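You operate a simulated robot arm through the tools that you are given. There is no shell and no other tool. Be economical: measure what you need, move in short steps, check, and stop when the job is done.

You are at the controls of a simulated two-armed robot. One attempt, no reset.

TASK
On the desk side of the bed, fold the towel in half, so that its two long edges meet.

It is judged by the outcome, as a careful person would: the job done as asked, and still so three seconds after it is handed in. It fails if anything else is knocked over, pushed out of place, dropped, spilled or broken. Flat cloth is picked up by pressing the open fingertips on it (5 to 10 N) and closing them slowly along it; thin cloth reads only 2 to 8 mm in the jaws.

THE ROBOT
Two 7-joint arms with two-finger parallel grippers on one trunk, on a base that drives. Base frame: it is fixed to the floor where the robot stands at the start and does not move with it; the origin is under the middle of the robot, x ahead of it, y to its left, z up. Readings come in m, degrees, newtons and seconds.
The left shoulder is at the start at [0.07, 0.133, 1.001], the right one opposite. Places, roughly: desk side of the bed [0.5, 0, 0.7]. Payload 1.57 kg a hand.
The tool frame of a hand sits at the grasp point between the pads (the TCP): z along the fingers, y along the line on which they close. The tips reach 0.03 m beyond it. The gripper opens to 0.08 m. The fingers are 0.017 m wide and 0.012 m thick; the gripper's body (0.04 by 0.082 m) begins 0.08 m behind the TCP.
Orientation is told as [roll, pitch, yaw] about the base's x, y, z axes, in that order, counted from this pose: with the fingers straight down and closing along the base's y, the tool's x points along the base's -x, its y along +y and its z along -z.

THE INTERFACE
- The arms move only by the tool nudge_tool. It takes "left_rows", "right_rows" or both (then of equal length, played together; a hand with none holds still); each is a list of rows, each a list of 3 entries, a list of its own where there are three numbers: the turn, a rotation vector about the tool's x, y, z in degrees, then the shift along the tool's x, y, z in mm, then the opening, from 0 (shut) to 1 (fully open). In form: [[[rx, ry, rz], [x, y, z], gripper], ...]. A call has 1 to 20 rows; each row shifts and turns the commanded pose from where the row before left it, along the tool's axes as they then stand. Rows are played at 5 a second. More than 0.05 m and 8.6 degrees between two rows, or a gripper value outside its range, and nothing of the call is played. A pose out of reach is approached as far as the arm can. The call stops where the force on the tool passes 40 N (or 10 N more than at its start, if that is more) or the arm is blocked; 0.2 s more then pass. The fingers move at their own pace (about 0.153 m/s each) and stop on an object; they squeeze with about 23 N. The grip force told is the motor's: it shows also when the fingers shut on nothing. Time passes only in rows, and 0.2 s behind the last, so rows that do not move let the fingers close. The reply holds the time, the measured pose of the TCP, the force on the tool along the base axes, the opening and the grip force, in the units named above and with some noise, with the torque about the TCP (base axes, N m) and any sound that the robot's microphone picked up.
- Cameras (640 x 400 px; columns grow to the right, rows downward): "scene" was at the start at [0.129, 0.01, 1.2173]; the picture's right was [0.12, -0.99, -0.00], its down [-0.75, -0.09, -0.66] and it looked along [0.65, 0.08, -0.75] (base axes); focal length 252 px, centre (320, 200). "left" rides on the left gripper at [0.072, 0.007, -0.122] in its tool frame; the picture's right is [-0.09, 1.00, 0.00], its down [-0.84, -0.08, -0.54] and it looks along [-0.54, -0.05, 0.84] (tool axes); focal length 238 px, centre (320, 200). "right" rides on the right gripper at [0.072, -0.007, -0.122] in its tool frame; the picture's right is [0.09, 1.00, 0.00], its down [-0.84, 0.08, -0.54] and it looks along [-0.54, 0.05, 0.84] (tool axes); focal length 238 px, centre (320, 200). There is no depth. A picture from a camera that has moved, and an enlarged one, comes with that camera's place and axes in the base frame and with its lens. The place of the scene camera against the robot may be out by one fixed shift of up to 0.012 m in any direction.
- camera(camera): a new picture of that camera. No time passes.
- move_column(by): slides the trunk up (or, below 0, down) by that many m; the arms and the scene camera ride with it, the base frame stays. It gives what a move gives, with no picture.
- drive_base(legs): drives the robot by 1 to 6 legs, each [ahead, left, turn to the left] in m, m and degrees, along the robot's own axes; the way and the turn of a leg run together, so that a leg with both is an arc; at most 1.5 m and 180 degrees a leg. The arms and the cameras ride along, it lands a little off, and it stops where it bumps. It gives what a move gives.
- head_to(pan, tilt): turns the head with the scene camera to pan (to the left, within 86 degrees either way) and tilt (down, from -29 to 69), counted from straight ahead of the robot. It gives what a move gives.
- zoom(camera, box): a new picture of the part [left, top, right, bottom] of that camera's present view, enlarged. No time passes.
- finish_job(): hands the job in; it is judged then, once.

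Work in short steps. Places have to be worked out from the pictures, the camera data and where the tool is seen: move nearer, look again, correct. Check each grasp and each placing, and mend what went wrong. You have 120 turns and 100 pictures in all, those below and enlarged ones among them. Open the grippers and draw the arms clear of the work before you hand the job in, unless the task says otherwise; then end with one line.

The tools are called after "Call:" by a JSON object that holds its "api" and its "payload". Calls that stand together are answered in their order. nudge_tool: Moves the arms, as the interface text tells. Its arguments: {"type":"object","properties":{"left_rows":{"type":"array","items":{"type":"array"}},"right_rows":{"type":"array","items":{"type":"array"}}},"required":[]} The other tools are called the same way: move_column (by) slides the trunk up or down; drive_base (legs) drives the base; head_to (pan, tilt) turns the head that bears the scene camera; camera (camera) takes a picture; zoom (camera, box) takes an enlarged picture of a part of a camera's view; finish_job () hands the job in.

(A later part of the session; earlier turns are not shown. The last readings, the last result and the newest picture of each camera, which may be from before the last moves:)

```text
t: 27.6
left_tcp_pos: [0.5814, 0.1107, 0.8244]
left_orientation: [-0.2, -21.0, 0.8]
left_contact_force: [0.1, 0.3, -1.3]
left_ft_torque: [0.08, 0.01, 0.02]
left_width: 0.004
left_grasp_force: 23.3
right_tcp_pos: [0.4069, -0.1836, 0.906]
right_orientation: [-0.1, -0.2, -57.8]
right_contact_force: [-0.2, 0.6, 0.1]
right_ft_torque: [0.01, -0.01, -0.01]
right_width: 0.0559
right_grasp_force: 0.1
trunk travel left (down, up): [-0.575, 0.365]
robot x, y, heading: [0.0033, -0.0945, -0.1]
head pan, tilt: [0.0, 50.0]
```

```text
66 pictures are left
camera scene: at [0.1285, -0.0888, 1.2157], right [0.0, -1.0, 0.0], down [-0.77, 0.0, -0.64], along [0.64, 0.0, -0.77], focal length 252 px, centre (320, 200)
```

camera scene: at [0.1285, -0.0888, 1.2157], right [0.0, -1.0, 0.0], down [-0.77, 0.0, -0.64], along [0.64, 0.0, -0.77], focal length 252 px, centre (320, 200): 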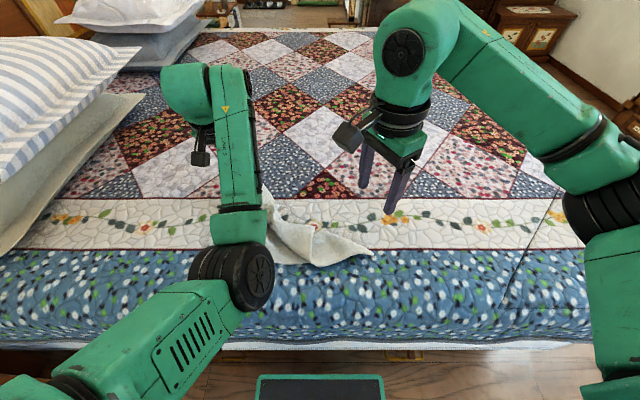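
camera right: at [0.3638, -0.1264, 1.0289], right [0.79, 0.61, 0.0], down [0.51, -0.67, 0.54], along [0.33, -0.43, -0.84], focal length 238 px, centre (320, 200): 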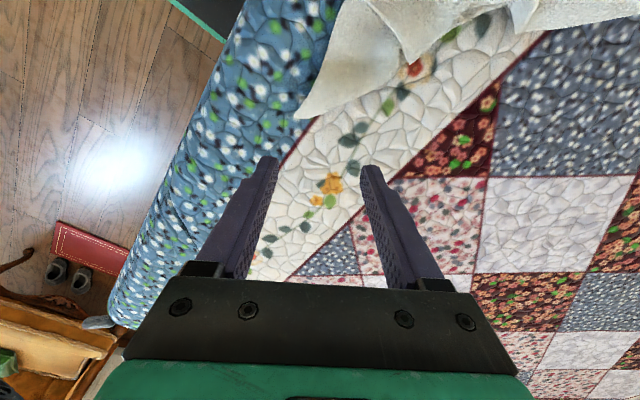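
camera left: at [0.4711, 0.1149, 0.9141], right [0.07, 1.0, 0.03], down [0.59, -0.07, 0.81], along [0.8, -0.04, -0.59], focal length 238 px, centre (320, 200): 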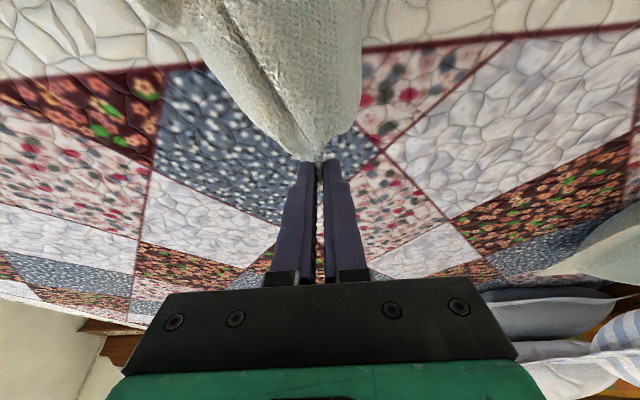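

Turning the other way works. Before bringing the right hand in, I'll move the left hand 8 cm left, which clears its elbow and takes up slack in the far edge.

Call:
{"api": "nudge_tool", "payload": {"left_rows": [[[0, 0, 0], [0, 20, 0], 0], [[0, 0, 0], [0, 20, 0], 0], [[0, 0, 0], [0, 20, 0], 0], [[0, 0, 0], [0, 20, 0], 0], [[0, 0, 0], [0, 0, 0], 0]]}}

Call:
{"api": "camera", "payload": {"camera": "scene"}}

Call:
{"api": "zoom", "payload": {"camera": "scene", "box": [220, 170, 380, 280]}}

Call:
{"api": "camera", "payload": {"camera": "left"}}

```text
t: 28.8
left_tcp_pos: [0.5812, 0.192, 0.8237]
left_orientation: [0.0, -21.0, 0.8]
left_contact_force: [0.4, -0.3, 0.2]
left_ft_torque: [0.02, -0.02, -0.01]
left_width: 0.004
left_grasp_force: 23.0
right_tcp_pos: [0.4064, -0.1838, 0.9065]
right_orientation: [0.0, 0.0, -57.6]
right_contact_force: [0.5, -0.6, 0.7]
right_ft_torque: [0.01, -0.02, -0.02]
right_width: 0.0559
right_grasp_force: 0.1
trunk travel left (down, up): [-0.575, 0.365]
robot x, y, heading: [0.0034, -0.0879, -0.0]
head pan, tilt: [0.0, 50.0]
```

```text
65 pictures are left
camera scene: at [0.1285, -0.0892, 1.2157], right [0.0, -1.0, 0.0], down [-0.77, 0.0, -0.64], along [0.64, 0.0, -0.77], focal length 252 px, centre (320, 200)
```

scene: 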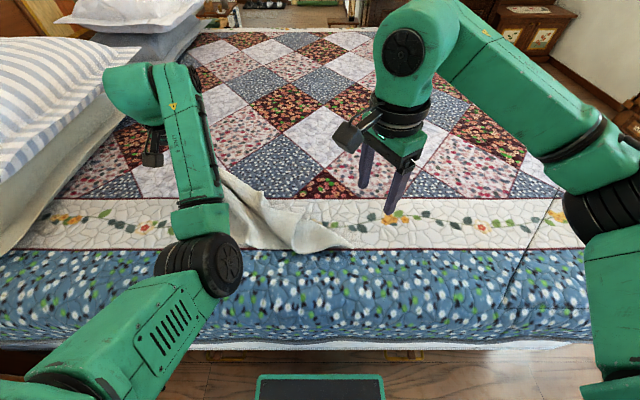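

```text
3.64 times, centred on (300, 225) of scene
camera zoom: at [0.1285, -0.0892, 1.2157], right [0.0, -1.0, 0.0], down [-0.77, 0.0, -0.64], along [0.64, 0.0, -0.77], focal length 916 px, centre (393, 109)
```

zoom: 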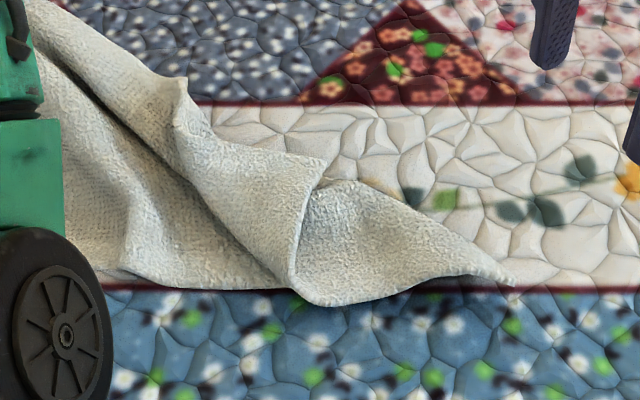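

```text
63 pictures are left
camera left: at [0.4705, 0.1968, 0.9126], right [0.07, 1.0, 0.03], down [0.59, -0.07, 0.81], along [0.8, -0.04, -0.59], focal length 238 px, centre (320, 200)
```

left: 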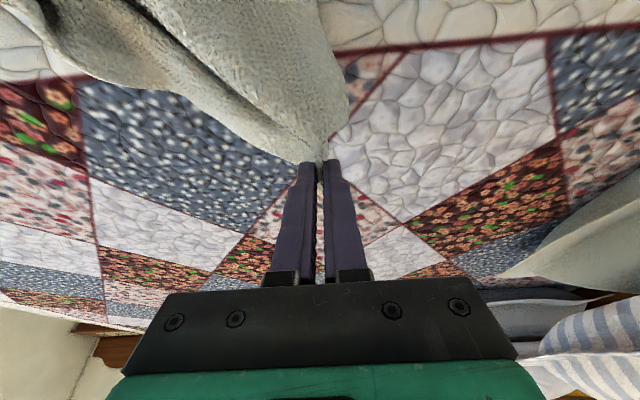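

The flap tip is now near (0.477, −0.044, 0.74), with the far edge apparently running up from it to the left hand. I'll move the right hand to hover over it, fingers straddling that edge.

Call:
{"api": "nudge_tool", "payload": {"right_rows": [[[0, 0, 0], [18, 28, 18], 0.7], [[0, 0, 0], [18, 28, 18], 0.7], [[0, 0, 0], [18, 28, 18], 0.7], [[0, 0, 0], [18, 28, 18], 0.7], [[0, 0, 0], [17, 27, 18], 0.7], [[0, 0, 0], [0, 0, 0], 0.7]]}}

Call:
{"api": "camera", "payload": {"camera": "right"}}

Call:
{"api": "camera", "payload": {"camera": "scene"}}

```text
t: 30.2
left_tcp_pos: [0.5801, 0.1924, 0.8243]
left_orientation: [-0.1, -20.9, 0.8]
left_contact_force: [-0.3, 0.7, -0.2]
left_ft_torque: [0.04, 0.04, 0.0]
left_width: 0.0042
left_grasp_force: 23.4
right_tcp_pos: [0.4779, -0.0363, 0.8161]
right_orientation: [-0.1, -0.1, -57.6]
right_contact_force: [-0.8, 0.1, -0.5]
right_ft_torque: [0.01, 0.0, 0.01]
right_width: 0.056
right_grasp_force: 0.1
trunk travel left (down, up): [-0.575, 0.365]
robot x, y, heading: [0.0015, -0.09, 0.1]
head pan, tilt: [0.0, 50.0]
```

```text
62 pictures are left
camera right: at [0.4336, 0.0216, 0.9383], right [0.79, 0.61, 0.0], down [0.51, -0.66, 0.54], along [0.33, -0.43, -0.84], focal length 238 px, centre (320, 200)
```

right: 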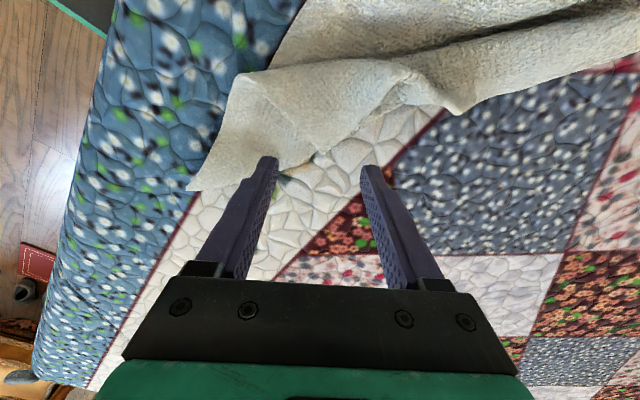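

```text
61 pictures are left
camera scene: at [0.1283, -0.0895, 1.2158], right [0.0, -1.0, 0.0], down [-0.77, 0.0, -0.64], along [0.64, 0.0, -0.77], focal length 252 px, centre (320, 200)
```

scene: 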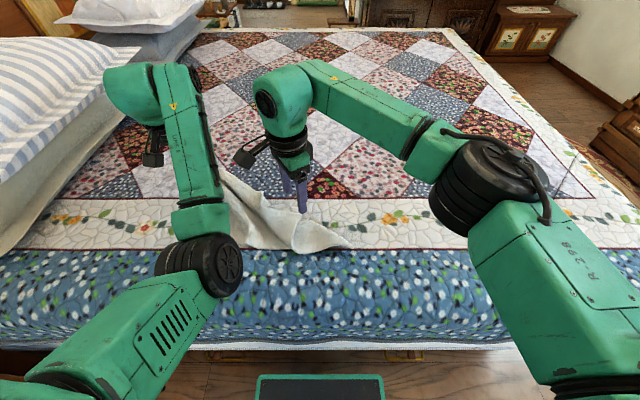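

I'll zoom in with the right camera to understand the layers here.

Call:
{"api": "zoom", "payload": {"camera": "right", "box": [160, 20, 480, 220]}}

Call:
{"api": "zoom", "payload": {"camera": "scene", "box": [220, 160, 380, 260]}}

```text
2.00 times, centred on (320, 120) of right
camera zoom: at [0.4336, 0.0216, 0.9383], right [0.79, 0.61, 0.0], down [0.51, -0.66, 0.54], along [0.33, -0.43, -0.84], focal length 477 px, centre (320, 360)
```

zoom: 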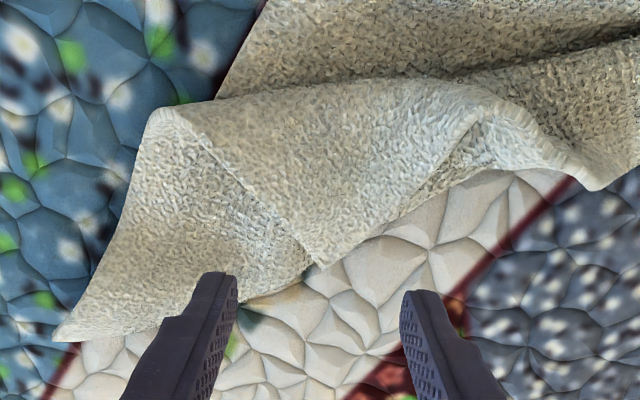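

```text
4.00 times, centred on (300, 210) of scene
camera zoom: at [0.1283, -0.0895, 1.2158], right [0.0, -1.0, 0.0], down [-0.77, 0.0, -0.64], along [0.64, 0.0, -0.77], focal length 1008 px, centre (400, 160)
```

zoom: 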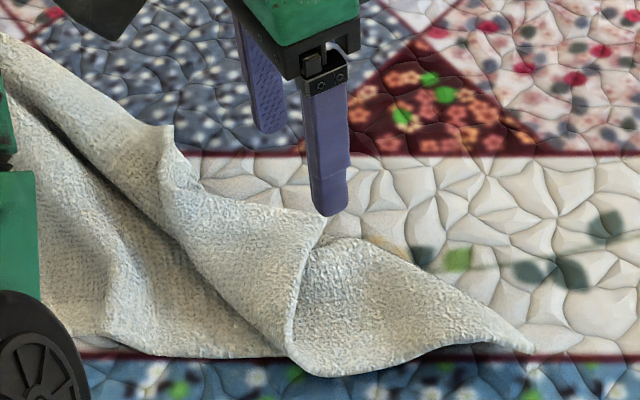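

Now it's clear: the far-right corner (C2) lies folded over flat at about (0.49, −0.042, 0.715). I'll press narrowly opened fingers about 2 cm inside its tip, along the corner's bisector.

Call:
{"api": "nudge_tool", "payload": {"right_rows": [[[0, 0, 0], [2, 2, 15], 0.34], [[0, 0, 0], [2, 2, 15], 0.34], [[0, 0, 0], [2, 1, 15], 0.34], [[0, 0, 0], [0, 0, 12], 0.34], [[0, 0, 0], [0, 0, 3], 0.34], [[0, 0, 0], [0, 0, 3], 0.34], [[0, 0, 0], [0, 0, 0], 0.34]]}}

Call:
{"api": "camera", "payload": {"camera": "right"}}

```text
t: 31.8
left_tcp_pos: [0.5813, 0.1926, 0.8229]
left_orientation: [-0.2, -20.8, 0.8]
left_contact_force: [-0.7, 0.2, -1.5]
left_ft_torque: [0.02, 0.0, 0.04]
left_width: 0.0041
left_grasp_force: 23.0
right_tcp_pos: [0.4785, -0.0266, 0.7539]
right_orientation: [0.0, -0.3, -57.6]
right_contact_force: [0.3, 0.2, -0.5]
right_ft_torque: [-0.03, 0.02, -0.01]
right_width: 0.0276
right_grasp_force: 0.5
trunk travel left (down, up): [-0.575, 0.365]
robot x, y, heading: [-0.0002, -0.0865, 0.3]
head pan, tilt: [0.0, 50.0]
```

```text
58 pictures are left
camera right: at [0.4347, 0.0303, 0.8754], right [0.79, 0.61, 0.0], down [0.51, -0.66, 0.54], along [0.33, -0.43, -0.84], focal length 238 px, centre (320, 200)
```

right: 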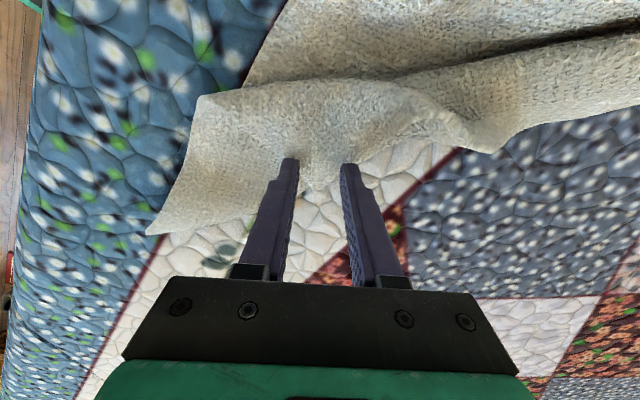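

Close. I'll shift a little left and further onto the flap, then press down.

Call:
{"api": "nudge_tool", "payload": {"right_rows": [[[0, 0, 0], [5, -4, 0], 0.34], [[0, 0, 0], [0, 0, 4], 0.34], [[0, 0, 0], [0, 0, 3], 0.34], [[0, 0, 0], [0, 0, 3], 0.34], [[0, 0, 0], [0, 0, 0], 0.34]]}}

Call:
{"api": "camera", "payload": {"camera": "right"}}

```text
t: 33.0
left_tcp_pos: [0.5805, 0.1917, 0.8245]
left_orientation: [-0.2, -20.9, 0.8]
left_contact_force: [0.8, 0.1, 0.1]
left_ft_torque: [0.03, 0.0, 0.06]
left_width: 0.0037
left_grasp_force: 22.7
right_tcp_pos: [0.4719, -0.0248, 0.7441]
right_orientation: [-0.1, -0.2, -57.5]
right_contact_force: [0.6, 0.5, 3.3]
right_ft_torque: [0.01, -0.04, 0.02]
right_width: 0.028
right_grasp_force: 0.3
trunk travel left (down, up): [-0.575, 0.365]
robot x, y, heading: [-0.0, -0.0875, 0.1]
head pan, tilt: [0.0, 50.0]
```

```text
57 pictures are left
camera right: at [0.4285, 0.0324, 0.8659], right [0.79, 0.61, 0.0], down [0.51, -0.66, 0.54], along [0.33, -0.43, -0.84], focal length 238 px, centre (320, 200)
```

right: 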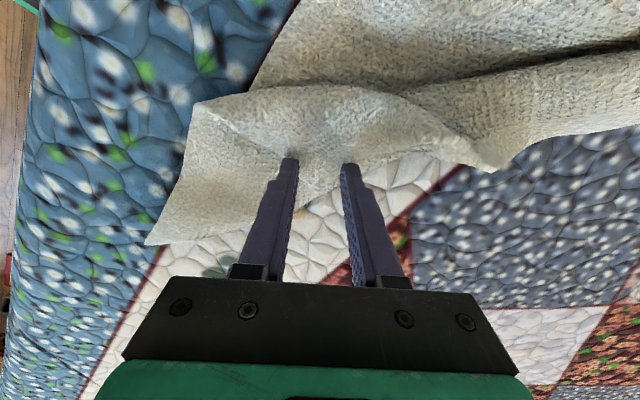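

Good placement, with the flap tip between the fingers. I'll press 2 mm more and close slowly, then lift.

Call:
{"api": "nudge_tool", "payload": {"right_rows": [[[0, 0, 0], [0, 0, 2], 0.34], [[0, 0, 0], [0, 0, 0], 0.29], [[0, 0, 0], [0, 0, 0], 0.24], [[0, 0, 0], [0, 0, 0], 0.19], [[0, 0, 0], [0, 0, 0], 0.14], [[0, 0, 0], [0, 0, 0], 0.09], [[0, 0, 0], [0, 0, 0], 0.04], [[0, 0, 0], [0, 0, 0], 0.0], [[0, 0, 0], [0, 0, 0], 0.0], [[0, 0, 0], [0, 0, -15], 0.0], [[0, 0, 0], [0, 0, -15], 0.0], [[0, 0, 0], [0, 0, -15], 0.0]]}}

Call:
{"api": "camera", "payload": {"camera": "right"}}

Call:
{"api": "camera", "payload": {"camera": "scene"}}

```text
t: 35.6
left_tcp_pos: [0.5807, 0.1929, 0.8221]
left_orientation: [-0.2, -20.9, 0.8]
left_contact_force: [-0.7, 0.0, -0.3]
left_ft_torque: [0.07, -0.02, -0.02]
left_width: 0.004
left_grasp_force: 22.9
right_tcp_pos: [0.4723, -0.0239, 0.7855]
right_orientation: [0.0, -0.3, -57.7]
right_contact_force: [0.1, -0.8, 0.4]
right_ft_torque: [0.01, -0.02, -0.01]
right_width: 0.0001
right_grasp_force: 21.9
trunk travel left (down, up): [-0.575, 0.365]
robot x, y, heading: [0.0031, -0.0889, -0.1]
head pan, tilt: [0.0, 50.0]
```

```text
56 pictures are left
camera right: at [0.4287, 0.0334, 0.9081], right [0.79, 0.61, 0.0], down [0.51, -0.66, 0.54], along [0.33, -0.43, -0.84], focal length 238 px, centre (320, 200)
```

right: 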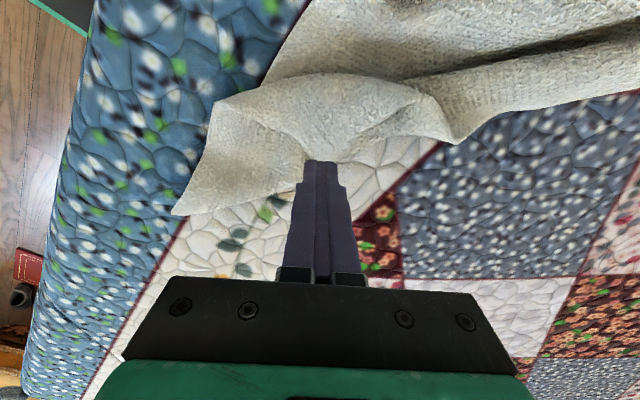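

```text
55 pictures are left
camera scene: at [0.1284, -0.0886, 1.2157], right [0.0, -1.0, 0.0], down [-0.77, 0.0, -0.64], along [0.64, 0.0, -0.77], focal length 252 px, centre (320, 200)
```

scene: 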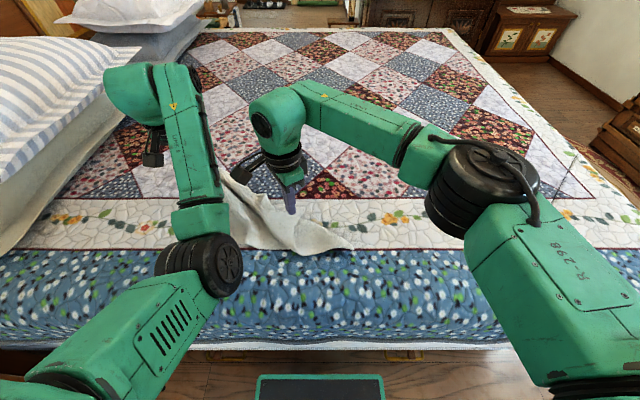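

The jaws closed on nothing. I'll retry about 7 mm deeper on the flap with firmer pressure (8–10 N).

Call:
{"api": "nudge_tool", "payload": {"right_rows": [[[0, 0, 0], [7, 0, 0], 0.36], [[0, 0, 0], [0, 0, 15], 0.36], [[0, 0, 0], [0, 0, 15], 0.36], [[0, 0, 0], [0, 0, 10], 0.36], [[0, 0, 0], [0, 0, 4], 0.36], [[0, 0, 0], [0, 0, 2], 0.36], [[0, 0, 0], [0, 0, 0], 0.36]]}}

Call:
{"api": "camera", "payload": {"camera": "right"}}

```text
t: 37.2
left_tcp_pos: [0.5812, 0.1929, 0.8253]
left_orientation: [-0.1, -20.9, 0.9]
left_contact_force: [0.3, 0.5, 0.0]
left_ft_torque: [0.06, -0.02, 0.02]
left_width: 0.0041
left_grasp_force: 23.2
right_tcp_pos: [0.4683, -0.0174, 0.7412]
right_orientation: [0.1, -0.2, -57.7]
right_contact_force: [4.4, -0.4, 12.5]
right_ft_torque: [0.12, -0.14, 0.0]
right_width: 0.0293
right_grasp_force: 0.6
trunk travel left (down, up): [-0.575, 0.365]
robot x, y, heading: [-0.001, -0.0874, 0.2]
head pan, tilt: [0.0, 50.0]
```

```text
54 pictures are left
camera right: at [0.4238, 0.0392, 0.8635], right [0.79, 0.61, 0.0], down [0.51, -0.67, 0.54], along [0.33, -0.43, -0.84], focal length 238 px, centre (320, 200)
```

right: 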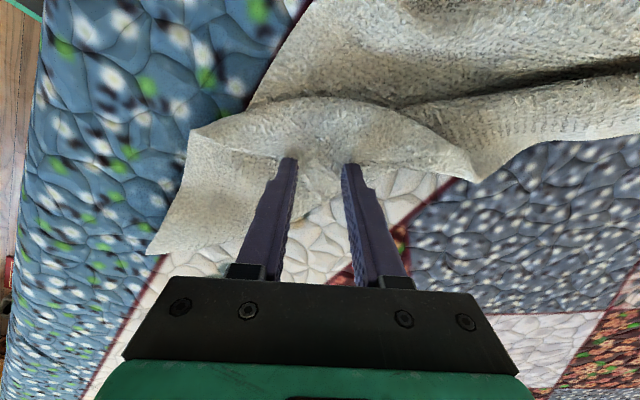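

Firm contact at 12.5 N with the flap between the fingers. I'll ease off 1 mm, close slowly and lift.

Call:
{"api": "nudge_tool", "payload": {"right_rows": [[[0, 0, 0], [0, 0, -0.7], 0.36], [[0, 0, 0], [0, 0, 0], 0.31], [[0, 0, 0], [0, 0, 0], 0.26], [[0, 0, 0], [0, 0, 0], 0.21], [[0, 0, 0], [0, 0, 0], 0.16], [[0, 0, 0], [0, 0, 0], 0.11], [[0, 0, 0], [0, 0, 0], 0.06], [[0, 0, 0], [0, 0, 0], 0.02], [[0, 0, 0], [0, 0, 0], 0.0], [[0, 0, 0], [0, 0, 0], 0.0]]}}

Call:
{"api": "camera", "payload": {"camera": "right"}}

```text
t: 39.4
left_tcp_pos: [0.5803, 0.1927, 0.8246]
left_orientation: [-0.2, -20.9, 0.8]
left_contact_force: [-0.7, 0.1, 0.1]
left_ft_torque: [0.07, 0.0, 0.02]
left_width: 0.0036
left_grasp_force: 23.3
right_tcp_pos: [0.4668, -0.0172, 0.7412]
right_orientation: [0.1, -0.2, -57.5]
right_contact_force: [3.1, 1.9, 10.5]
right_ft_torque: [0.16, -0.12, -0.04]
right_width: 0.0042
right_grasp_force: 22.4
trunk travel left (down, up): [-0.575, 0.365]
robot x, y, heading: [-0.0033, -0.0893, -0.2]
head pan, tilt: [0.0, 50.0]
```

```text
53 pictures are left
camera right: at [0.4238, 0.0393, 0.8638], right [0.79, 0.61, 0.0], down [0.51, -0.66, 0.54], along [0.33, -0.43, -0.84], focal length 238 px, centre (320, 200)
```

right: 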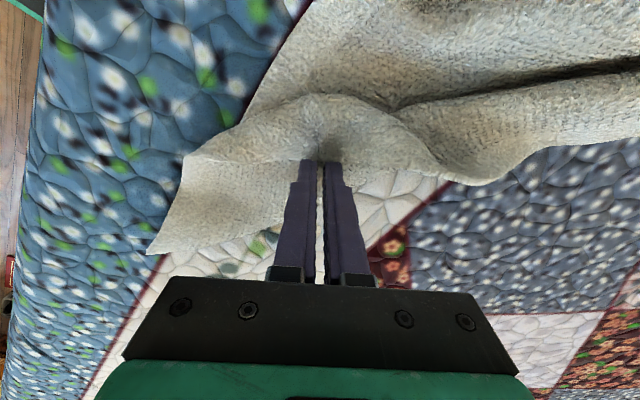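

Gripped at 4.2 mm. I'll lift and carry this corner to the right, away from the left hand, and look.

Call:
{"api": "nudge_tool", "payload": {"right_rows": [[[0, 0, 0], [0, 0, -15], 0], [[0, 0, 0], [0, 0, -15], 0], [[0, 0, 0], [-10, -3, -15], 0], [[0, 0, 0], [-18, -5, -12], 0], [[0, 0, 0], [-18, -5, -12], 0], [[0, 0, 0], [-18, -5, -12], 0], [[0, 0, 0], [-18, -5, -12], 0], [[0, 0, 0], [-18, -5, 0], 0], [[0, 0, 0], [0, 0, 0], 0]]}}

Call:
{"api": "camera", "payload": {"camera": "scene"}}

Call:
{"api": "camera", "payload": {"camera": "right"}}

```text
t: 41.4
left_tcp_pos: [0.5814, 0.1929, 0.8233]
left_orientation: [-0.1, -20.9, 0.9]
left_contact_force: [-0.9, -2.3, -0.2]
left_ft_torque: [0.01, 0.05, 0.01]
left_width: 0.0042
left_grasp_force: 22.7
right_tcp_pos: [0.4978, -0.1165, 0.8341]
right_orientation: [0.0, -0.3, -57.5]
right_contact_force: [0.6, 1.6, 0.2]
right_ft_torque: [0.06, -0.04, -0.01]
right_width: 0.0039
right_grasp_force: 22.4
trunk travel left (down, up): [-0.575, 0.365]
robot x, y, heading: [-0.0001, -0.088, 0.2]
head pan, tilt: [0.0, 50.0]
```

```text
52 pictures are left
camera scene: at [0.1285, -0.0883, 1.2157], right [0.0, -1.0, 0.0], down [-0.77, 0.0, -0.64], along [0.64, 0.0, -0.77], focal length 252 px, centre (320, 200)
```

scene: 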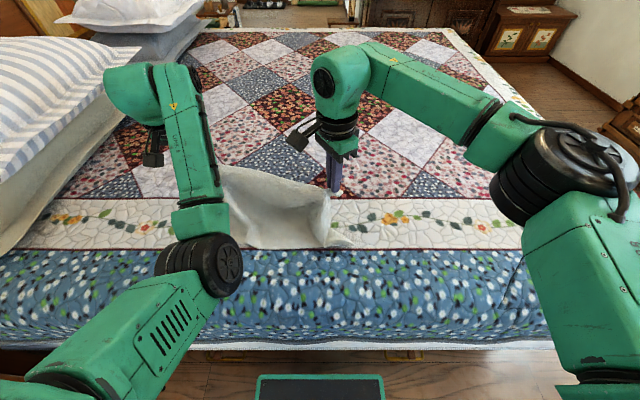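

```text
51 pictures are left
camera right: at [0.4541, -0.0599, 0.9568], right [0.79, 0.61, 0.0], down [0.51, -0.66, 0.54], along [0.33, -0.43, -0.84], focal length 238 px, centre (320, 200)
```

right: 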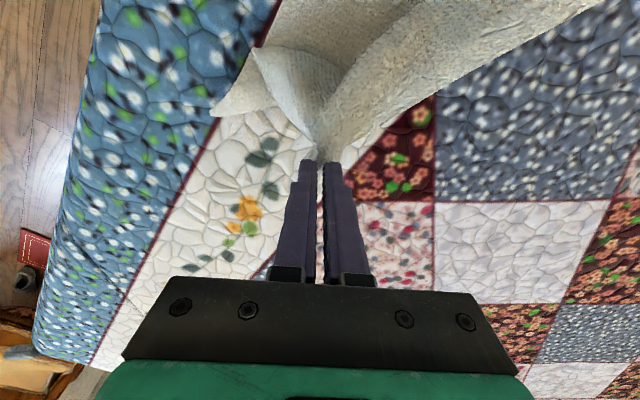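

The far edge is now held between both hands, about 0.32 m apart and nearly taut, so C2 was the right corner. I'll raise the trunk so the towel hangs freely from both corners.

Call:
{"api": "move_column", "payload": {"by": 0.1}}

Call:
{"api": "camera", "payload": {"camera": "scene"}}

```text
t: 42.7
left_tcp_pos: [0.5814, 0.1918, 0.9227]
left_orientation: [-0.1, -20.8, 0.8]
left_contact_force: [-0.8, -1.6, 0.9]
left_ft_torque: [-0.02, 0.03, -0.03]
left_width: 0.0043
left_grasp_force: 22.8
right_tcp_pos: [0.4981, -0.117, 0.9345]
right_orientation: [0.0, -0.1, -57.6]
right_contact_force: [0.4, 1.3, -0.4]
right_ft_torque: [0.06, 0.02, 0.0]
right_width: 0.0039
right_grasp_force: 23.3
trunk travel left (down, up): [-0.675, 0.265]
robot x, y, heading: [-0.0011, -0.09, 0.1]
head pan, tilt: [0.0, 50.0]
```

```text
50 pictures are left
camera scene: at [0.1289, -0.0887, 1.3157], right [0.0, -1.0, 0.0], down [-0.77, 0.0, -0.64], along [0.64, 0.0, -0.77], focal length 252 px, centre (320, 200)
```

scene: 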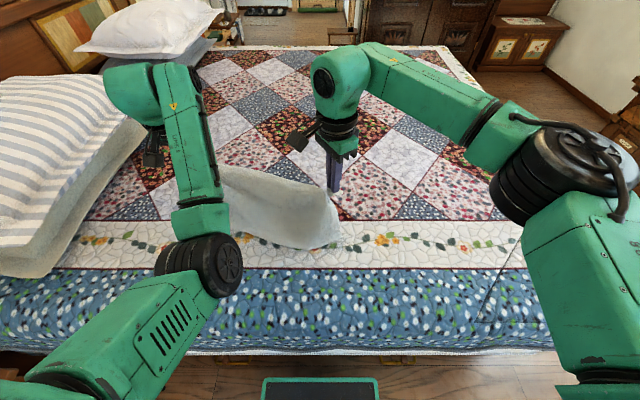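

Good. I'll raise it another 9 cm, then upright the left hand and align it with the right, turning it to mirror yaw.

Call:
{"api": "move_column", "payload": {"by": 0.09}}

Call:
{"api": "nudge_tool", "payload": {"left_rows": [[[0, 5.2, 0], [19, 2.2, -6.5], 0], [[0, 5.2, 0], [19, 2.2, -6.5], 0], [[0, 5.2, 0], [19, 2.2, -6.5], 0], [[0, 5.2, 0], [19, 2.2, -6.5], 0], [[0, 0, -7.3], [0, 0, 0], 0], [[0, 0, -7.3], [0, 0, 0], 0], [[0, 0, -7.3], [0, 0, 0], 0], [[0, 0, -7.3], [0, 0, 0], 0], [[0, 0, -7.3], [0, 0, 0], 0], [[0, 0, -7.3], [0, 0, 0], 0], [[0, 0, -7.3], [0, 0, 0], 0], [[0, 0, -7.3], [0, 0, 0], 0], [[0, 0, 0], [0, 0, 0], 0]]}}

Call:
{"api": "camera", "payload": {"camera": "scene"}}

```text
t: 44.0
left_tcp_pos: [0.5801, 0.1926, 1.0132]
left_orientation: [-0.2, -20.9, 0.9]
left_contact_force: [-1.3, -2.2, -0.7]
left_ft_torque: [0.01, 0.02, -0.03]
left_width: 0.004
left_grasp_force: 23.5
right_tcp_pos: [0.4977, -0.1185, 1.0236]
right_orientation: [0.0, -0.1, -57.6]
right_contact_force: [1.5, 1.8, -0.7]
right_ft_torque: [0.07, -0.01, -0.07]
right_width: 0.0038
right_grasp_force: 22.8
trunk travel left (down, up): [-0.765, 0.175]
robot x, y, heading: [0.0003, -0.086, -0.1]
head pan, tilt: [0.0, 50.0]
```

```text
t: 46.8
left_tcp_pos: [0.5015, 0.1993, 1.0212]
left_orientation: [-0.1, 0.1, 59.3]
left_contact_force: [-0.3, 0.0, -0.7]
left_ft_torque: [0.02, 0.0, -0.07]
left_width: 0.0039
left_grasp_force: 23.4
right_tcp_pos: [0.4981, -0.1182, 1.0246]
right_orientation: [0.1, 0.0, -57.6]
right_contact_force: [0.7, 0.2, 0.2]
right_ft_torque: [0.03, 0.02, -0.01]
right_width: 0.0038
right_grasp_force: 22.5
trunk travel left (down, up): [-0.765, 0.175]
robot x, y, heading: [0.001, -0.0877, -0.2]
head pan, tilt: [0.0, 50.0]
```

```text
49 pictures are left
camera scene: at [0.1287, -0.0887, 1.4057], right [0.0, -1.0, 0.0], down [-0.77, 0.0, -0.64], along [0.64, 0.0, -0.77], focal length 252 px, centre (320, 200)
```

scene: 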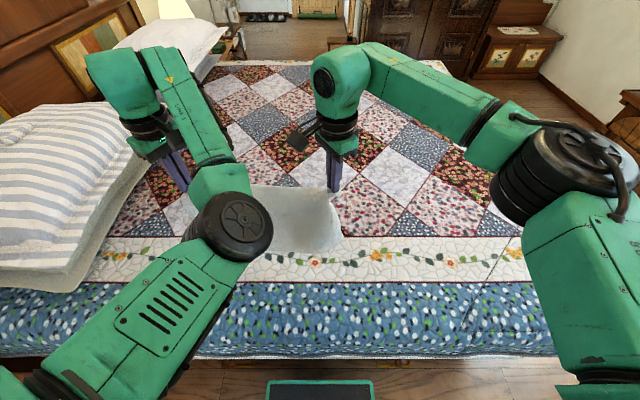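

Both corners are held symmetrically. I'll carry the hanging towel 12 cm right to recentre it and 7 cm back.

Call:
{"api": "nudge_tool", "payload": {"left_rows": [[[0, 0, 0], [23.2, 0, 0], 0], [[0, 0, 0], [23.2, 0, 0], 0], [[0, 0, 0], [23.2, 0, 0], 0], [[0, 0, 0], [23.2, 0, 0], 0], [[0, 0, 0], [23.2, 0, 0], 0], [[0, 0, 0], [23.2, 0, 0], 0], [[0, 0, 0], [0, 0, 0], 0], [[0, 0, 0], [0, 0, 0], 0]], "right_rows": [[[0, 0, 0], [-10.6, -20.5, 0], 0], [[0, 0, 0], [-10.6, -20.5, 0], 0], [[0, 0, 0], [-10.6, -20.5, 0], 0], [[0, 0, 0], [-10.6, -20.5, 0], 0], [[0, 0, 0], [-10.6, -20.5, 0], 0], [[0, 0, 0], [-10.6, -20.5, 0], 0], [[0, 0, 0], [0, 0, 0], 0], [[0, 0, 0], [0, 0, 0], 0]]}}

Call:
{"api": "camera", "payload": {"camera": "scene"}}

Call:
{"api": "camera", "payload": {"camera": "right"}}

Call:
{"api": "camera", "payload": {"camera": "left"}}

```text
t: 48.6
left_tcp_pos: [0.526, 0.145, 0.9876]
left_orientation: [0.0, 0.1, 59.2]
left_contact_force: [-0.4, 0.0, -0.4]
left_ft_torque: [0.02, 0.04, 0.03]
left_width: 0.0042
left_grasp_force: 23.0
left hand out of reach, approached as far as the arm can: row 1, 2, 3, 4, 5, 6
right_tcp_pos: [0.4285, -0.236, 1.0236]
right_orientation: [0.0, -0.3, -57.6]
right_contact_force: [0.9, -0.2, -0.1]
right_ft_torque: [0.0, 0.01, 0.0]
right_width: 0.0
right_grasp_force: 21.0
trunk travel left (down, up): [-0.765, 0.175]
robot x, y, heading: [0.0019, -0.0887, -0.4]
head pan, tilt: [0.0, 50.0]
```

```text
48 pictures are left
camera scene: at [0.1287, -0.0886, 1.4057], right [0.0, -1.0, 0.0], down [-0.77, 0.0, -0.64], along [0.64, 0.0, -0.77], focal length 252 px, centre (320, 200)
```

scene: 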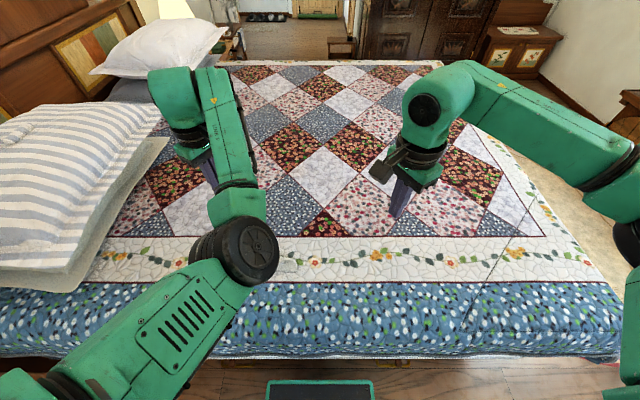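

```text
47 pictures are left
camera right: at [0.3845, -0.1793, 1.1471], right [0.79, 0.61, 0.0], down [0.51, -0.66, 0.54], along [0.33, -0.43, -0.84], focal length 238 px, centre (320, 200)
```

right: 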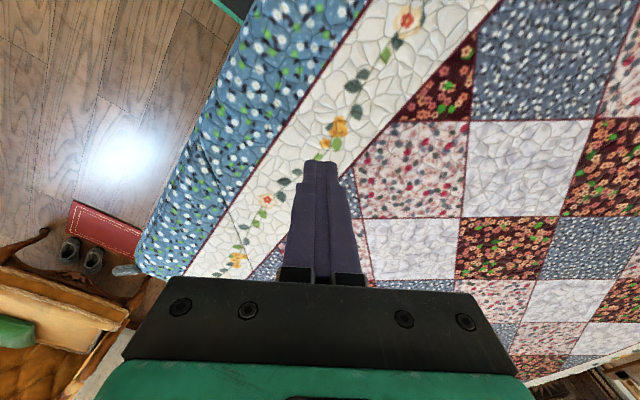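

```text
46 pictures are left
camera left: at [0.4834, 0.086, 1.1099], right [-0.81, 0.59, 0.0], down [0.49, 0.68, 0.54], along [0.32, 0.44, -0.84], focal length 238 px, centre (320, 200)
```

left: 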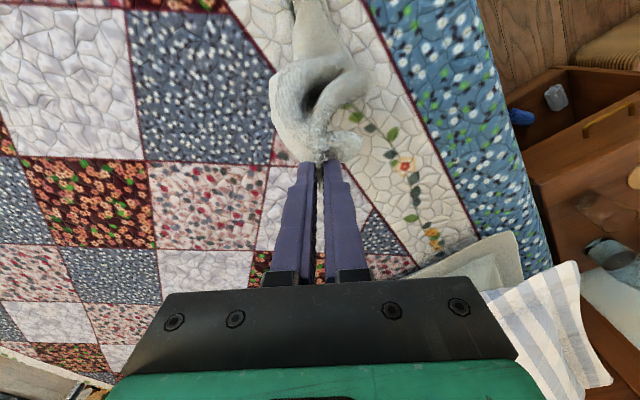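

The left arm hit its odd elbow limit and the right corner slipped out. From here I'll use base and column moves for shared motion. First I'll turn the right hand back to yaw 0 to look at the hanging towel.

Call:
{"api": "nudge_tool", "payload": {"right_rows": [[[0, 0, -8.2], [0, 0, 0], 0.3], [[0, 0, -8.2], [0, 0, 0], 0.3], [[0, 0, -8.2], [0, 0, 0], 0.3], [[0, 0, -8.2], [0, 0, 0], 0.3], [[0, 0, -8.2], [0, 0, 0], 0.3], [[0, 0, -8.2], [0, 0, 0], 0.3], [[0, 0, -8.2], [0, 0, 0], 0.3], [[0, 0, 0], [15, 0, 0], 0.3], [[0, 0, 0], [15, 0, 0], 0.3], [[0, 0, 0], [15, 0, 0], 0.3], [[0, 0, 0], [0, 0, 0], 0.3]]}}

Call:
{"api": "camera", "payload": {"camera": "right"}}

```text
t: 51.0
left_tcp_pos: [0.5256, 0.1454, 0.9867]
left_orientation: [-0.1, 0.2, 59.2]
left_contact_force: [-0.5, 0.8, -1.6]
left_ft_torque: [0.01, 0.0, 0.01]
left_width: 0.0043
left_grasp_force: 23.0
right_tcp_pos: [0.383, -0.2383, 1.0251]
right_orientation: [0.0, -0.1, -0.3]
right_contact_force: [-0.1, 0.2, 0.1]
right_ft_torque: [-0.01, -0.01, 0.02]
right_width: 0.0242
right_grasp_force: 0.1
trunk travel left (down, up): [-0.765, 0.175]
robot x, y, heading: [0.002, -0.09, -0.1]
head pan, tilt: [0.0, 50.0]
```

```text
45 pictures are left
camera right: at [0.3114, -0.2442, 1.1473], right [-0.09, 1.0, 0.0], down [0.84, 0.07, 0.54], along [0.54, 0.05, -0.84], focal length 238 px, centre (320, 200)
```

right: 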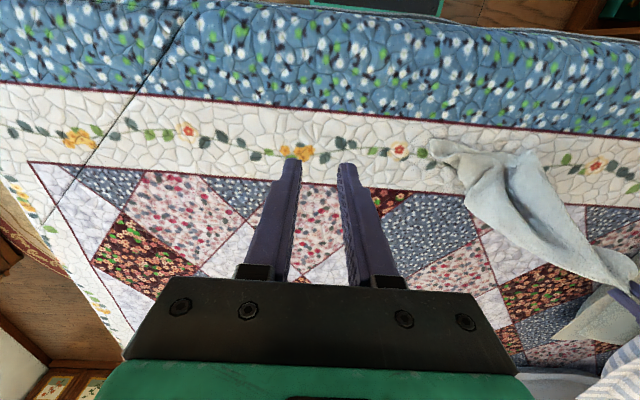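

The towel trails from the left hand down to about (0.46, −0.01). I'll lower the trunk while driving left in stages to lay it out along y.

Call:
{"api": "move_column", "payload": {"by": -0.12}}

Call:
{"api": "drive_base", "payload": {"legs": [[0, 0.09, 0]]}}

Call:
{"api": "move_column", "payload": {"by": -0.09}}

Call:
{"api": "camera", "payload": {"camera": "right"}}

Call:
{"api": "camera", "payload": {"camera": "left"}}

```text
t: 52.5
left_tcp_pos: [0.526, 0.1443, 0.8677]
left_orientation: [-0.1, 0.1, 59.2]
left_contact_force: [0.4, 0.2, -0.2]
left_ft_torque: [0.02, 0.01, 0.02]
left_width: 0.0043
left_grasp_force: 23.0
right_tcp_pos: [0.3812, -0.2383, 0.9046]
right_orientation: [-0.1, -0.2, -0.2]
right_contact_force: [-0.2, 0.1, -1.1]
right_ft_torque: [-0.03, -0.02, 0.0]
right_width: 0.0239
right_grasp_force: 0.1
trunk travel left (down, up): [-0.645, 0.295]
robot x, y, heading: [0.0019, -0.0909, 0.2]
head pan, tilt: [0.0, 50.0]
```

```text
t: 53.6
left_tcp_pos: [0.5252, 0.2359, 0.8677]
left_orientation: [0.0, 0.1, 59.2]
left_contact_force: [0.5, 0.2, -0.6]
left_ft_torque: [0.01, -0.01, 0.04]
left_width: 0.004
left_grasp_force: 22.7
right_tcp_pos: [0.3824, -0.1474, 0.9053]
right_orientation: [-0.1, 0.0, -0.4]
right_contact_force: [0.2, 0.0, 1.1]
right_ft_torque: [0.0, 0.0, -0.03]
right_width: 0.024
right_grasp_force: 0.0
trunk travel left (down, up): [-0.645, 0.295]
robot x, y, heading: [-0.0009, 0.0009, -0.0]
head pan, tilt: [0.0, 50.0]
```

```text
t: 54.9
left_tcp_pos: [0.5249, 0.2349, 0.7772]
left_orientation: [0.0, 0.1, 59.1]
left_contact_force: [0.3, 0.5, 0.6]
left_ft_torque: [0.01, -0.03, 0.0]
left_width: 0.0043
left_grasp_force: 23.7
right_tcp_pos: [0.3827, -0.1475, 0.8136]
right_orientation: [-0.1, -0.1, -0.3]
right_contact_force: [-0.3, -0.2, 0.4]
right_ft_torque: [0.0, -0.01, 0.02]
right_width: 0.0239
right_grasp_force: 0.1
trunk travel left (down, up): [-0.555, 0.385]
robot x, y, heading: [0.0012, -0.0016, -0.1]
head pan, tilt: [0.0, 50.0]
```

```text
44 pictures are left
camera right: at [0.3111, -0.1536, 0.9374], right [-0.09, 1.0, 0.0], down [0.84, 0.07, 0.54], along [0.54, 0.05, -0.84], focal length 238 px, centre (320, 200)
```

right: 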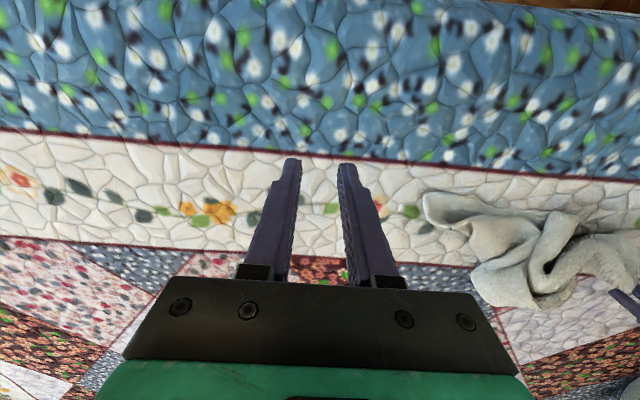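

```text
43 pictures are left
camera left: at [0.4831, 0.1765, 0.9002], right [-0.81, 0.59, 0.0], down [0.49, 0.68, 0.54], along [0.32, 0.44, -0.84], focal length 238 px, centre (320, 200)
```

left: 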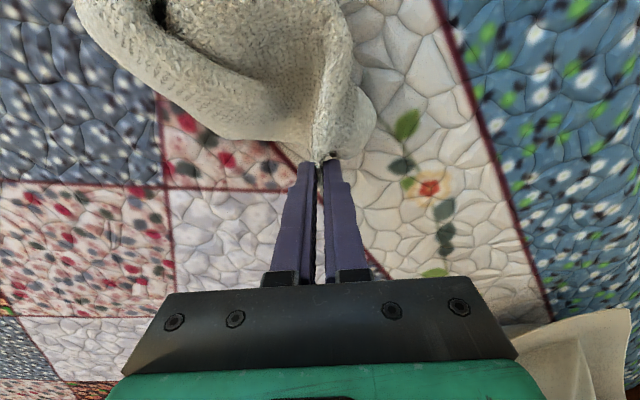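

Laid down as a bunch from (0.45, −0.02) to the left hand. I'll zoom in to see which corner is at the right end.

Call:
{"api": "zoom", "payload": {"camera": "right", "box": [400, 150, 640, 330]}}

Call:
{"api": "camera", "payload": {"camera": "scene"}}

```text
2.22 times, centred on (520, 240) of right
camera zoom: at [0.3111, -0.1536, 0.9374], right [-0.09, 1.0, 0.0], down [0.84, 0.07, 0.54], along [0.54, 0.05, -0.84], focal length 530 px, centre (-124, 111)
```

zoom: 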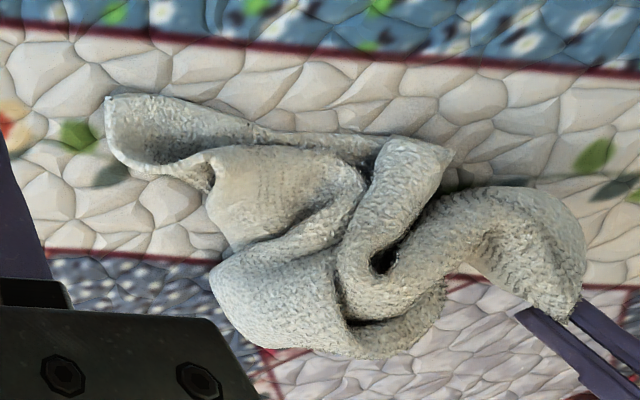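

```text
41 pictures are left
camera scene: at [0.1283, 0.002, 1.1958], right [0.0, -1.0, 0.0], down [-0.77, 0.0, -0.64], along [0.64, 0.0, -0.77], focal length 252 px, centre (320, 200)
```

scene: 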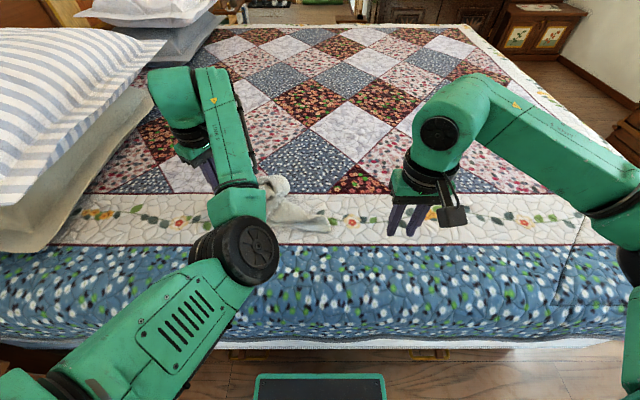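

I'll bring the right hand over the right tip of the bunch, yawed slightly, and look before pinching.

Call:
{"api": "nudge_tool", "payload": {"right_rows": [[[0, 0, 0], [-18, 30, 0], 0.5], [[0, 0, 0], [-18, 30, 0], 0.5], [[0, 0, 0], [-18, 30, 0], 0.5], [[0, 0, 0], [-18, 30, 5], 0.5], [[0, 0, 7.5], [0, 20, 5], 0.5], [[0, 0, 7.5], [0, 0, 5], 0.5], [[0, 0, 7.5], [0, 0, 5], 0.5], [[0, 0, 7.5], [0, 0, 0], 0.5], [[0, 0, 0], [0, 0, 0], 0.5]]}}

Call:
{"api": "camera", "payload": {"camera": "right"}}

```text
t: 56.9
left_tcp_pos: [0.5256, 0.2349, 0.7776]
left_orientation: [-0.1, 0.2, 59.2]
left_contact_force: [0.0, 0.8, 0.2]
left_ft_torque: [0.01, 0.02, -0.02]
left_width: 0.0043
left_grasp_force: 22.4
right_tcp_pos: [0.4557, -0.0072, 0.7944]
right_orientation: [-0.1, -0.1, -30.4]
right_contact_force: [0.2, -1.1, 0.3]
right_ft_torque: [-0.02, 0.01, 0.0]
right_width: 0.0399
right_grasp_force: 0.2
trunk travel left (down, up): [-0.555, 0.385]
robot x, y, heading: [-0.0035, 0.0055, -0.0]
head pan, tilt: [0.0, 50.0]
```

```text
40 pictures are left
camera right: at [0.3911, 0.0232, 0.9166], right [0.42, 0.91, 0.0], down [0.76, -0.35, 0.54], along [0.49, -0.23, -0.84], focal length 238 px, centre (320, 200)
```

right: 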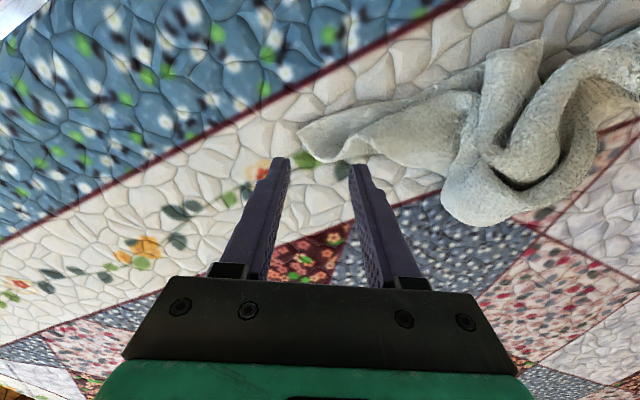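

Shift about 25 mm left onto the tip, press down, and pinch.

Call:
{"api": "nudge_tool", "payload": {"right_rows": [[[0, 0, 0], [11, 23, 0], 0.6], [[0, 0, 0], [0, 0, 20], 0.6], [[0, 0, 0], [0, 0, 20], 0.6], [[0, 0, 0], [0, 0, 7], 0.6], [[0, 0, 0], [0, 0, 4], 0.6], [[0, 0, 0], [0, 0, 3], 0.6], [[0, 0, 0], [0, 0, 0], 0.6]]}}

Call:
{"api": "camera", "payload": {"camera": "right"}}

```text
t: 58.5
left_tcp_pos: [0.5255, 0.2355, 0.777]
left_orientation: [-0.1, 0.2, 59.1]
left_contact_force: [-0.6, 0.0, -0.1]
left_ft_torque: [-0.01, -0.01, -0.02]
left_width: 0.0045
left_grasp_force: 23.1
right_tcp_pos: [0.4583, 0.0181, 0.7403]
right_orientation: [0.0, 0.0, -30.3]
right_contact_force: [-0.2, -0.3, 3.5]
right_ft_torque: [0.07, -0.08, -0.01]
right_width: 0.0483
right_grasp_force: 0.5
trunk travel left (down, up): [-0.555, 0.385]
robot x, y, heading: [-0.0031, -0.0004, -0.2]
head pan, tilt: [0.0, 50.0]
```

```text
39 pictures are left
camera right: at [0.3931, 0.0484, 0.8631], right [0.42, 0.91, 0.0], down [0.76, -0.35, 0.54], along [0.49, -0.23, -0.84], focal length 238 px, centre (320, 200)
```

right: 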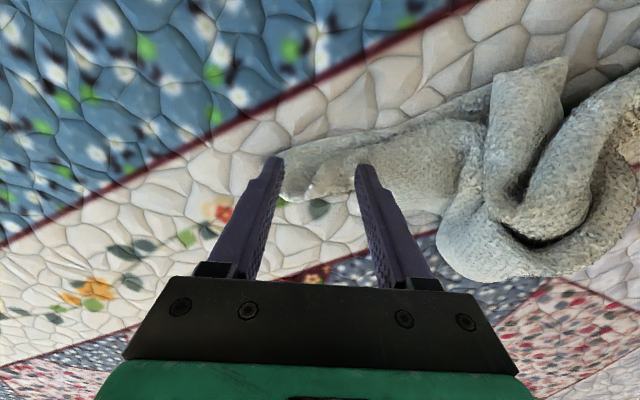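

The cloth is between the fingers. I'll nudge slightly further on, press 3 mm more and close slowly.

Call:
{"api": "nudge_tool", "payload": {"right_rows": [[[0, 0, 0], [0, 0, -5], 0.6], [[0, 0, 0], [6, 6, 0], 0.6], [[0, 0, 0], [0, 0, 5], 0.6], [[0, 0, 0], [0, 0, 2.5], 0.6], [[0, 0, 0], [0, 0, 0], 0.54], [[0, 0, 0], [0, 0, 0], 0.48], [[0, 0, 0], [0, 0, 0], 0.42], [[0, 0, 0], [0, 0, 0], 0.36], [[0, 0, 0], [0, 0, 0], 0.3], [[0, 0, 0], [0, 0, 0], 0.24], [[0, 0, 0], [0, 0, 0], 0.18], [[0, 0, 0], [0, 0, 0], 0.12], [[0, 0, 0], [0, 0, 0], 0.06], [[0, 0, 0], [0, 0, 0], 0.0], [[0, 0, 0], [0, 0, 0], 0.0], [[0, 0, 0], [0, 0, 0], 0.0]]}}

Call:
{"api": "camera", "payload": {"camera": "right"}}

```text
t: 61.9
left_tcp_pos: [0.5263, 0.2352, 0.7782]
left_orientation: [-0.2, 0.0, 59.2]
left_contact_force: [-0.7, 0.3, 0.1]
left_ft_torque: [0.0, -0.01, 0.02]
left_width: 0.0039
left_grasp_force: 23.4
right_tcp_pos: [0.4549, 0.026, 0.7383]
right_orientation: [-0.2, -0.2, -30.2]
right_contact_force: [-1.4, -0.1, 6.2]
right_ft_torque: [0.1, 0.0, -0.04]
right_width: 0.0039
right_grasp_force: 22.5
trunk travel left (down, up): [-0.555, 0.385]
robot x, y, heading: [-0.0002, 0.0051, -0.2]
head pan, tilt: [0.0, 50.0]
```

```text
38 pictures are left
camera right: at [0.39, 0.0562, 0.8612], right [0.42, 0.91, 0.0], down [0.76, -0.35, 0.54], along [0.49, -0.23, -0.84], focal length 238 px, centre (320, 200)
```

right: 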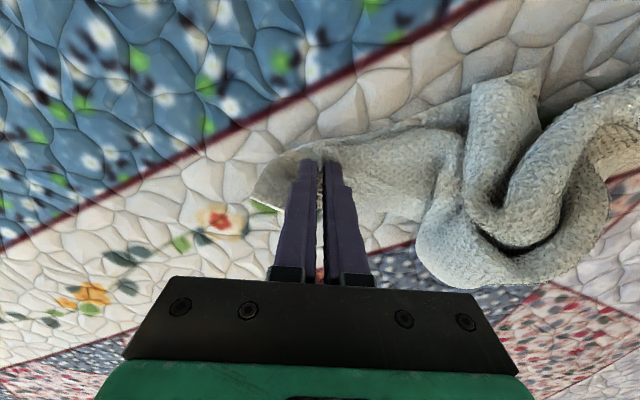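

Gripped at 3.9 mm. I'll raise both hands with the trunk, then spread the right hand rightward.

Call:
{"api": "move_column", "payload": {"by": 0.15}}

Call:
{"api": "nudge_tool", "payload": {"right_rows": [[[0, 0, 0], [-17, -13, -4], 0], [[0, 0, 0], [-17, -13, -4], 0], [[0, 0, 0], [-17, -13, -4], 0], [[0, 0, 0], [-17, -13, -4], 0], [[0, 0, 0], [-17, -13, -4], 0], [[0, 0, 0], [0, 0, 0], 0]]}}

Call:
{"api": "camera", "payload": {"camera": "scene"}}

Call:
{"api": "camera", "payload": {"camera": "right"}}

```text
t: 63.6
left_tcp_pos: [0.5259, 0.235, 0.9274]
left_orientation: [0.0, 0.1, 59.1]
left_contact_force: [-0.2, 0.2, 0.4]
left_ft_torque: [0.0, 0.03, -0.02]
left_width: 0.0039
left_grasp_force: 23.5
right_tcp_pos: [0.4552, 0.0262, 0.8875]
right_orientation: [0.0, -0.1, -30.3]
right_contact_force: [0.3, 0.3, 0.0]
right_ft_torque: [0.03, -0.03, -0.01]
right_width: 0.0036
right_grasp_force: 23.5
trunk travel left (down, up): [-0.705, 0.235]
robot x, y, heading: [-0.0047, -0.0017, 0.1]
head pan, tilt: [0.0, 50.0]
```

```text
t: 65.0
left_tcp_pos: [0.526, 0.2352, 0.927]
left_orientation: [-0.1, 0.2, 59.2]
left_contact_force: [0.0, 0.2, 0.0]
left_ft_torque: [0.0, -0.02, 0.03]
left_width: 0.0039
left_grasp_force: 23.2
right_tcp_pos: [0.4963, -0.0734, 0.9084]
right_orientation: [-0.1, -0.1, -30.3]
right_contact_force: [-0.5, 0.7, 0.0]
right_ft_torque: [0.02, 0.0, -0.04]
right_width: 0.0036
right_grasp_force: 22.8
trunk travel left (down, up): [-0.705, 0.235]
robot x, y, heading: [0.0009, 0.0012, -0.1]
head pan, tilt: [0.0, 50.0]
```

```text
37 pictures are left
camera scene: at [0.1287, 0.0025, 1.3457], right [0.0, -1.0, 0.0], down [-0.77, 0.0, -0.64], along [0.64, 0.0, -0.77], focal length 252 px, centre (320, 200)
```

scene: 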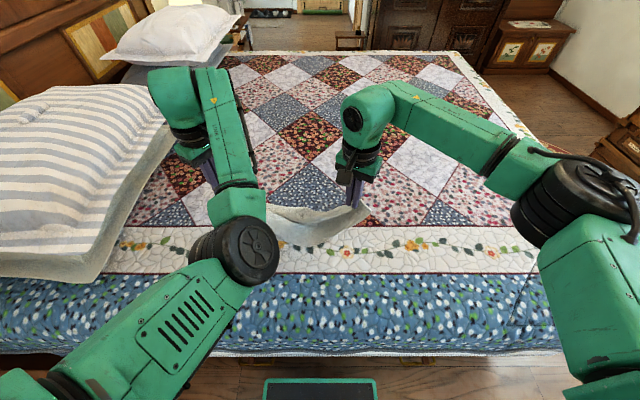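

```text
36 pictures are left
camera right: at [0.4311, -0.0424, 1.031], right [0.42, 0.91, 0.0], down [0.76, -0.35, 0.54], along [0.49, -0.23, -0.84], focal length 238 px, centre (320, 200)
```

right: 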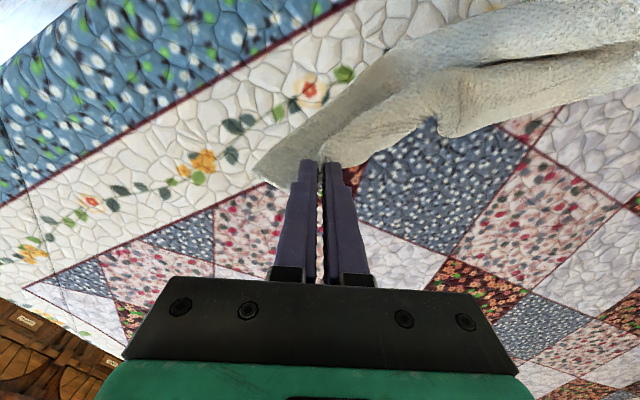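

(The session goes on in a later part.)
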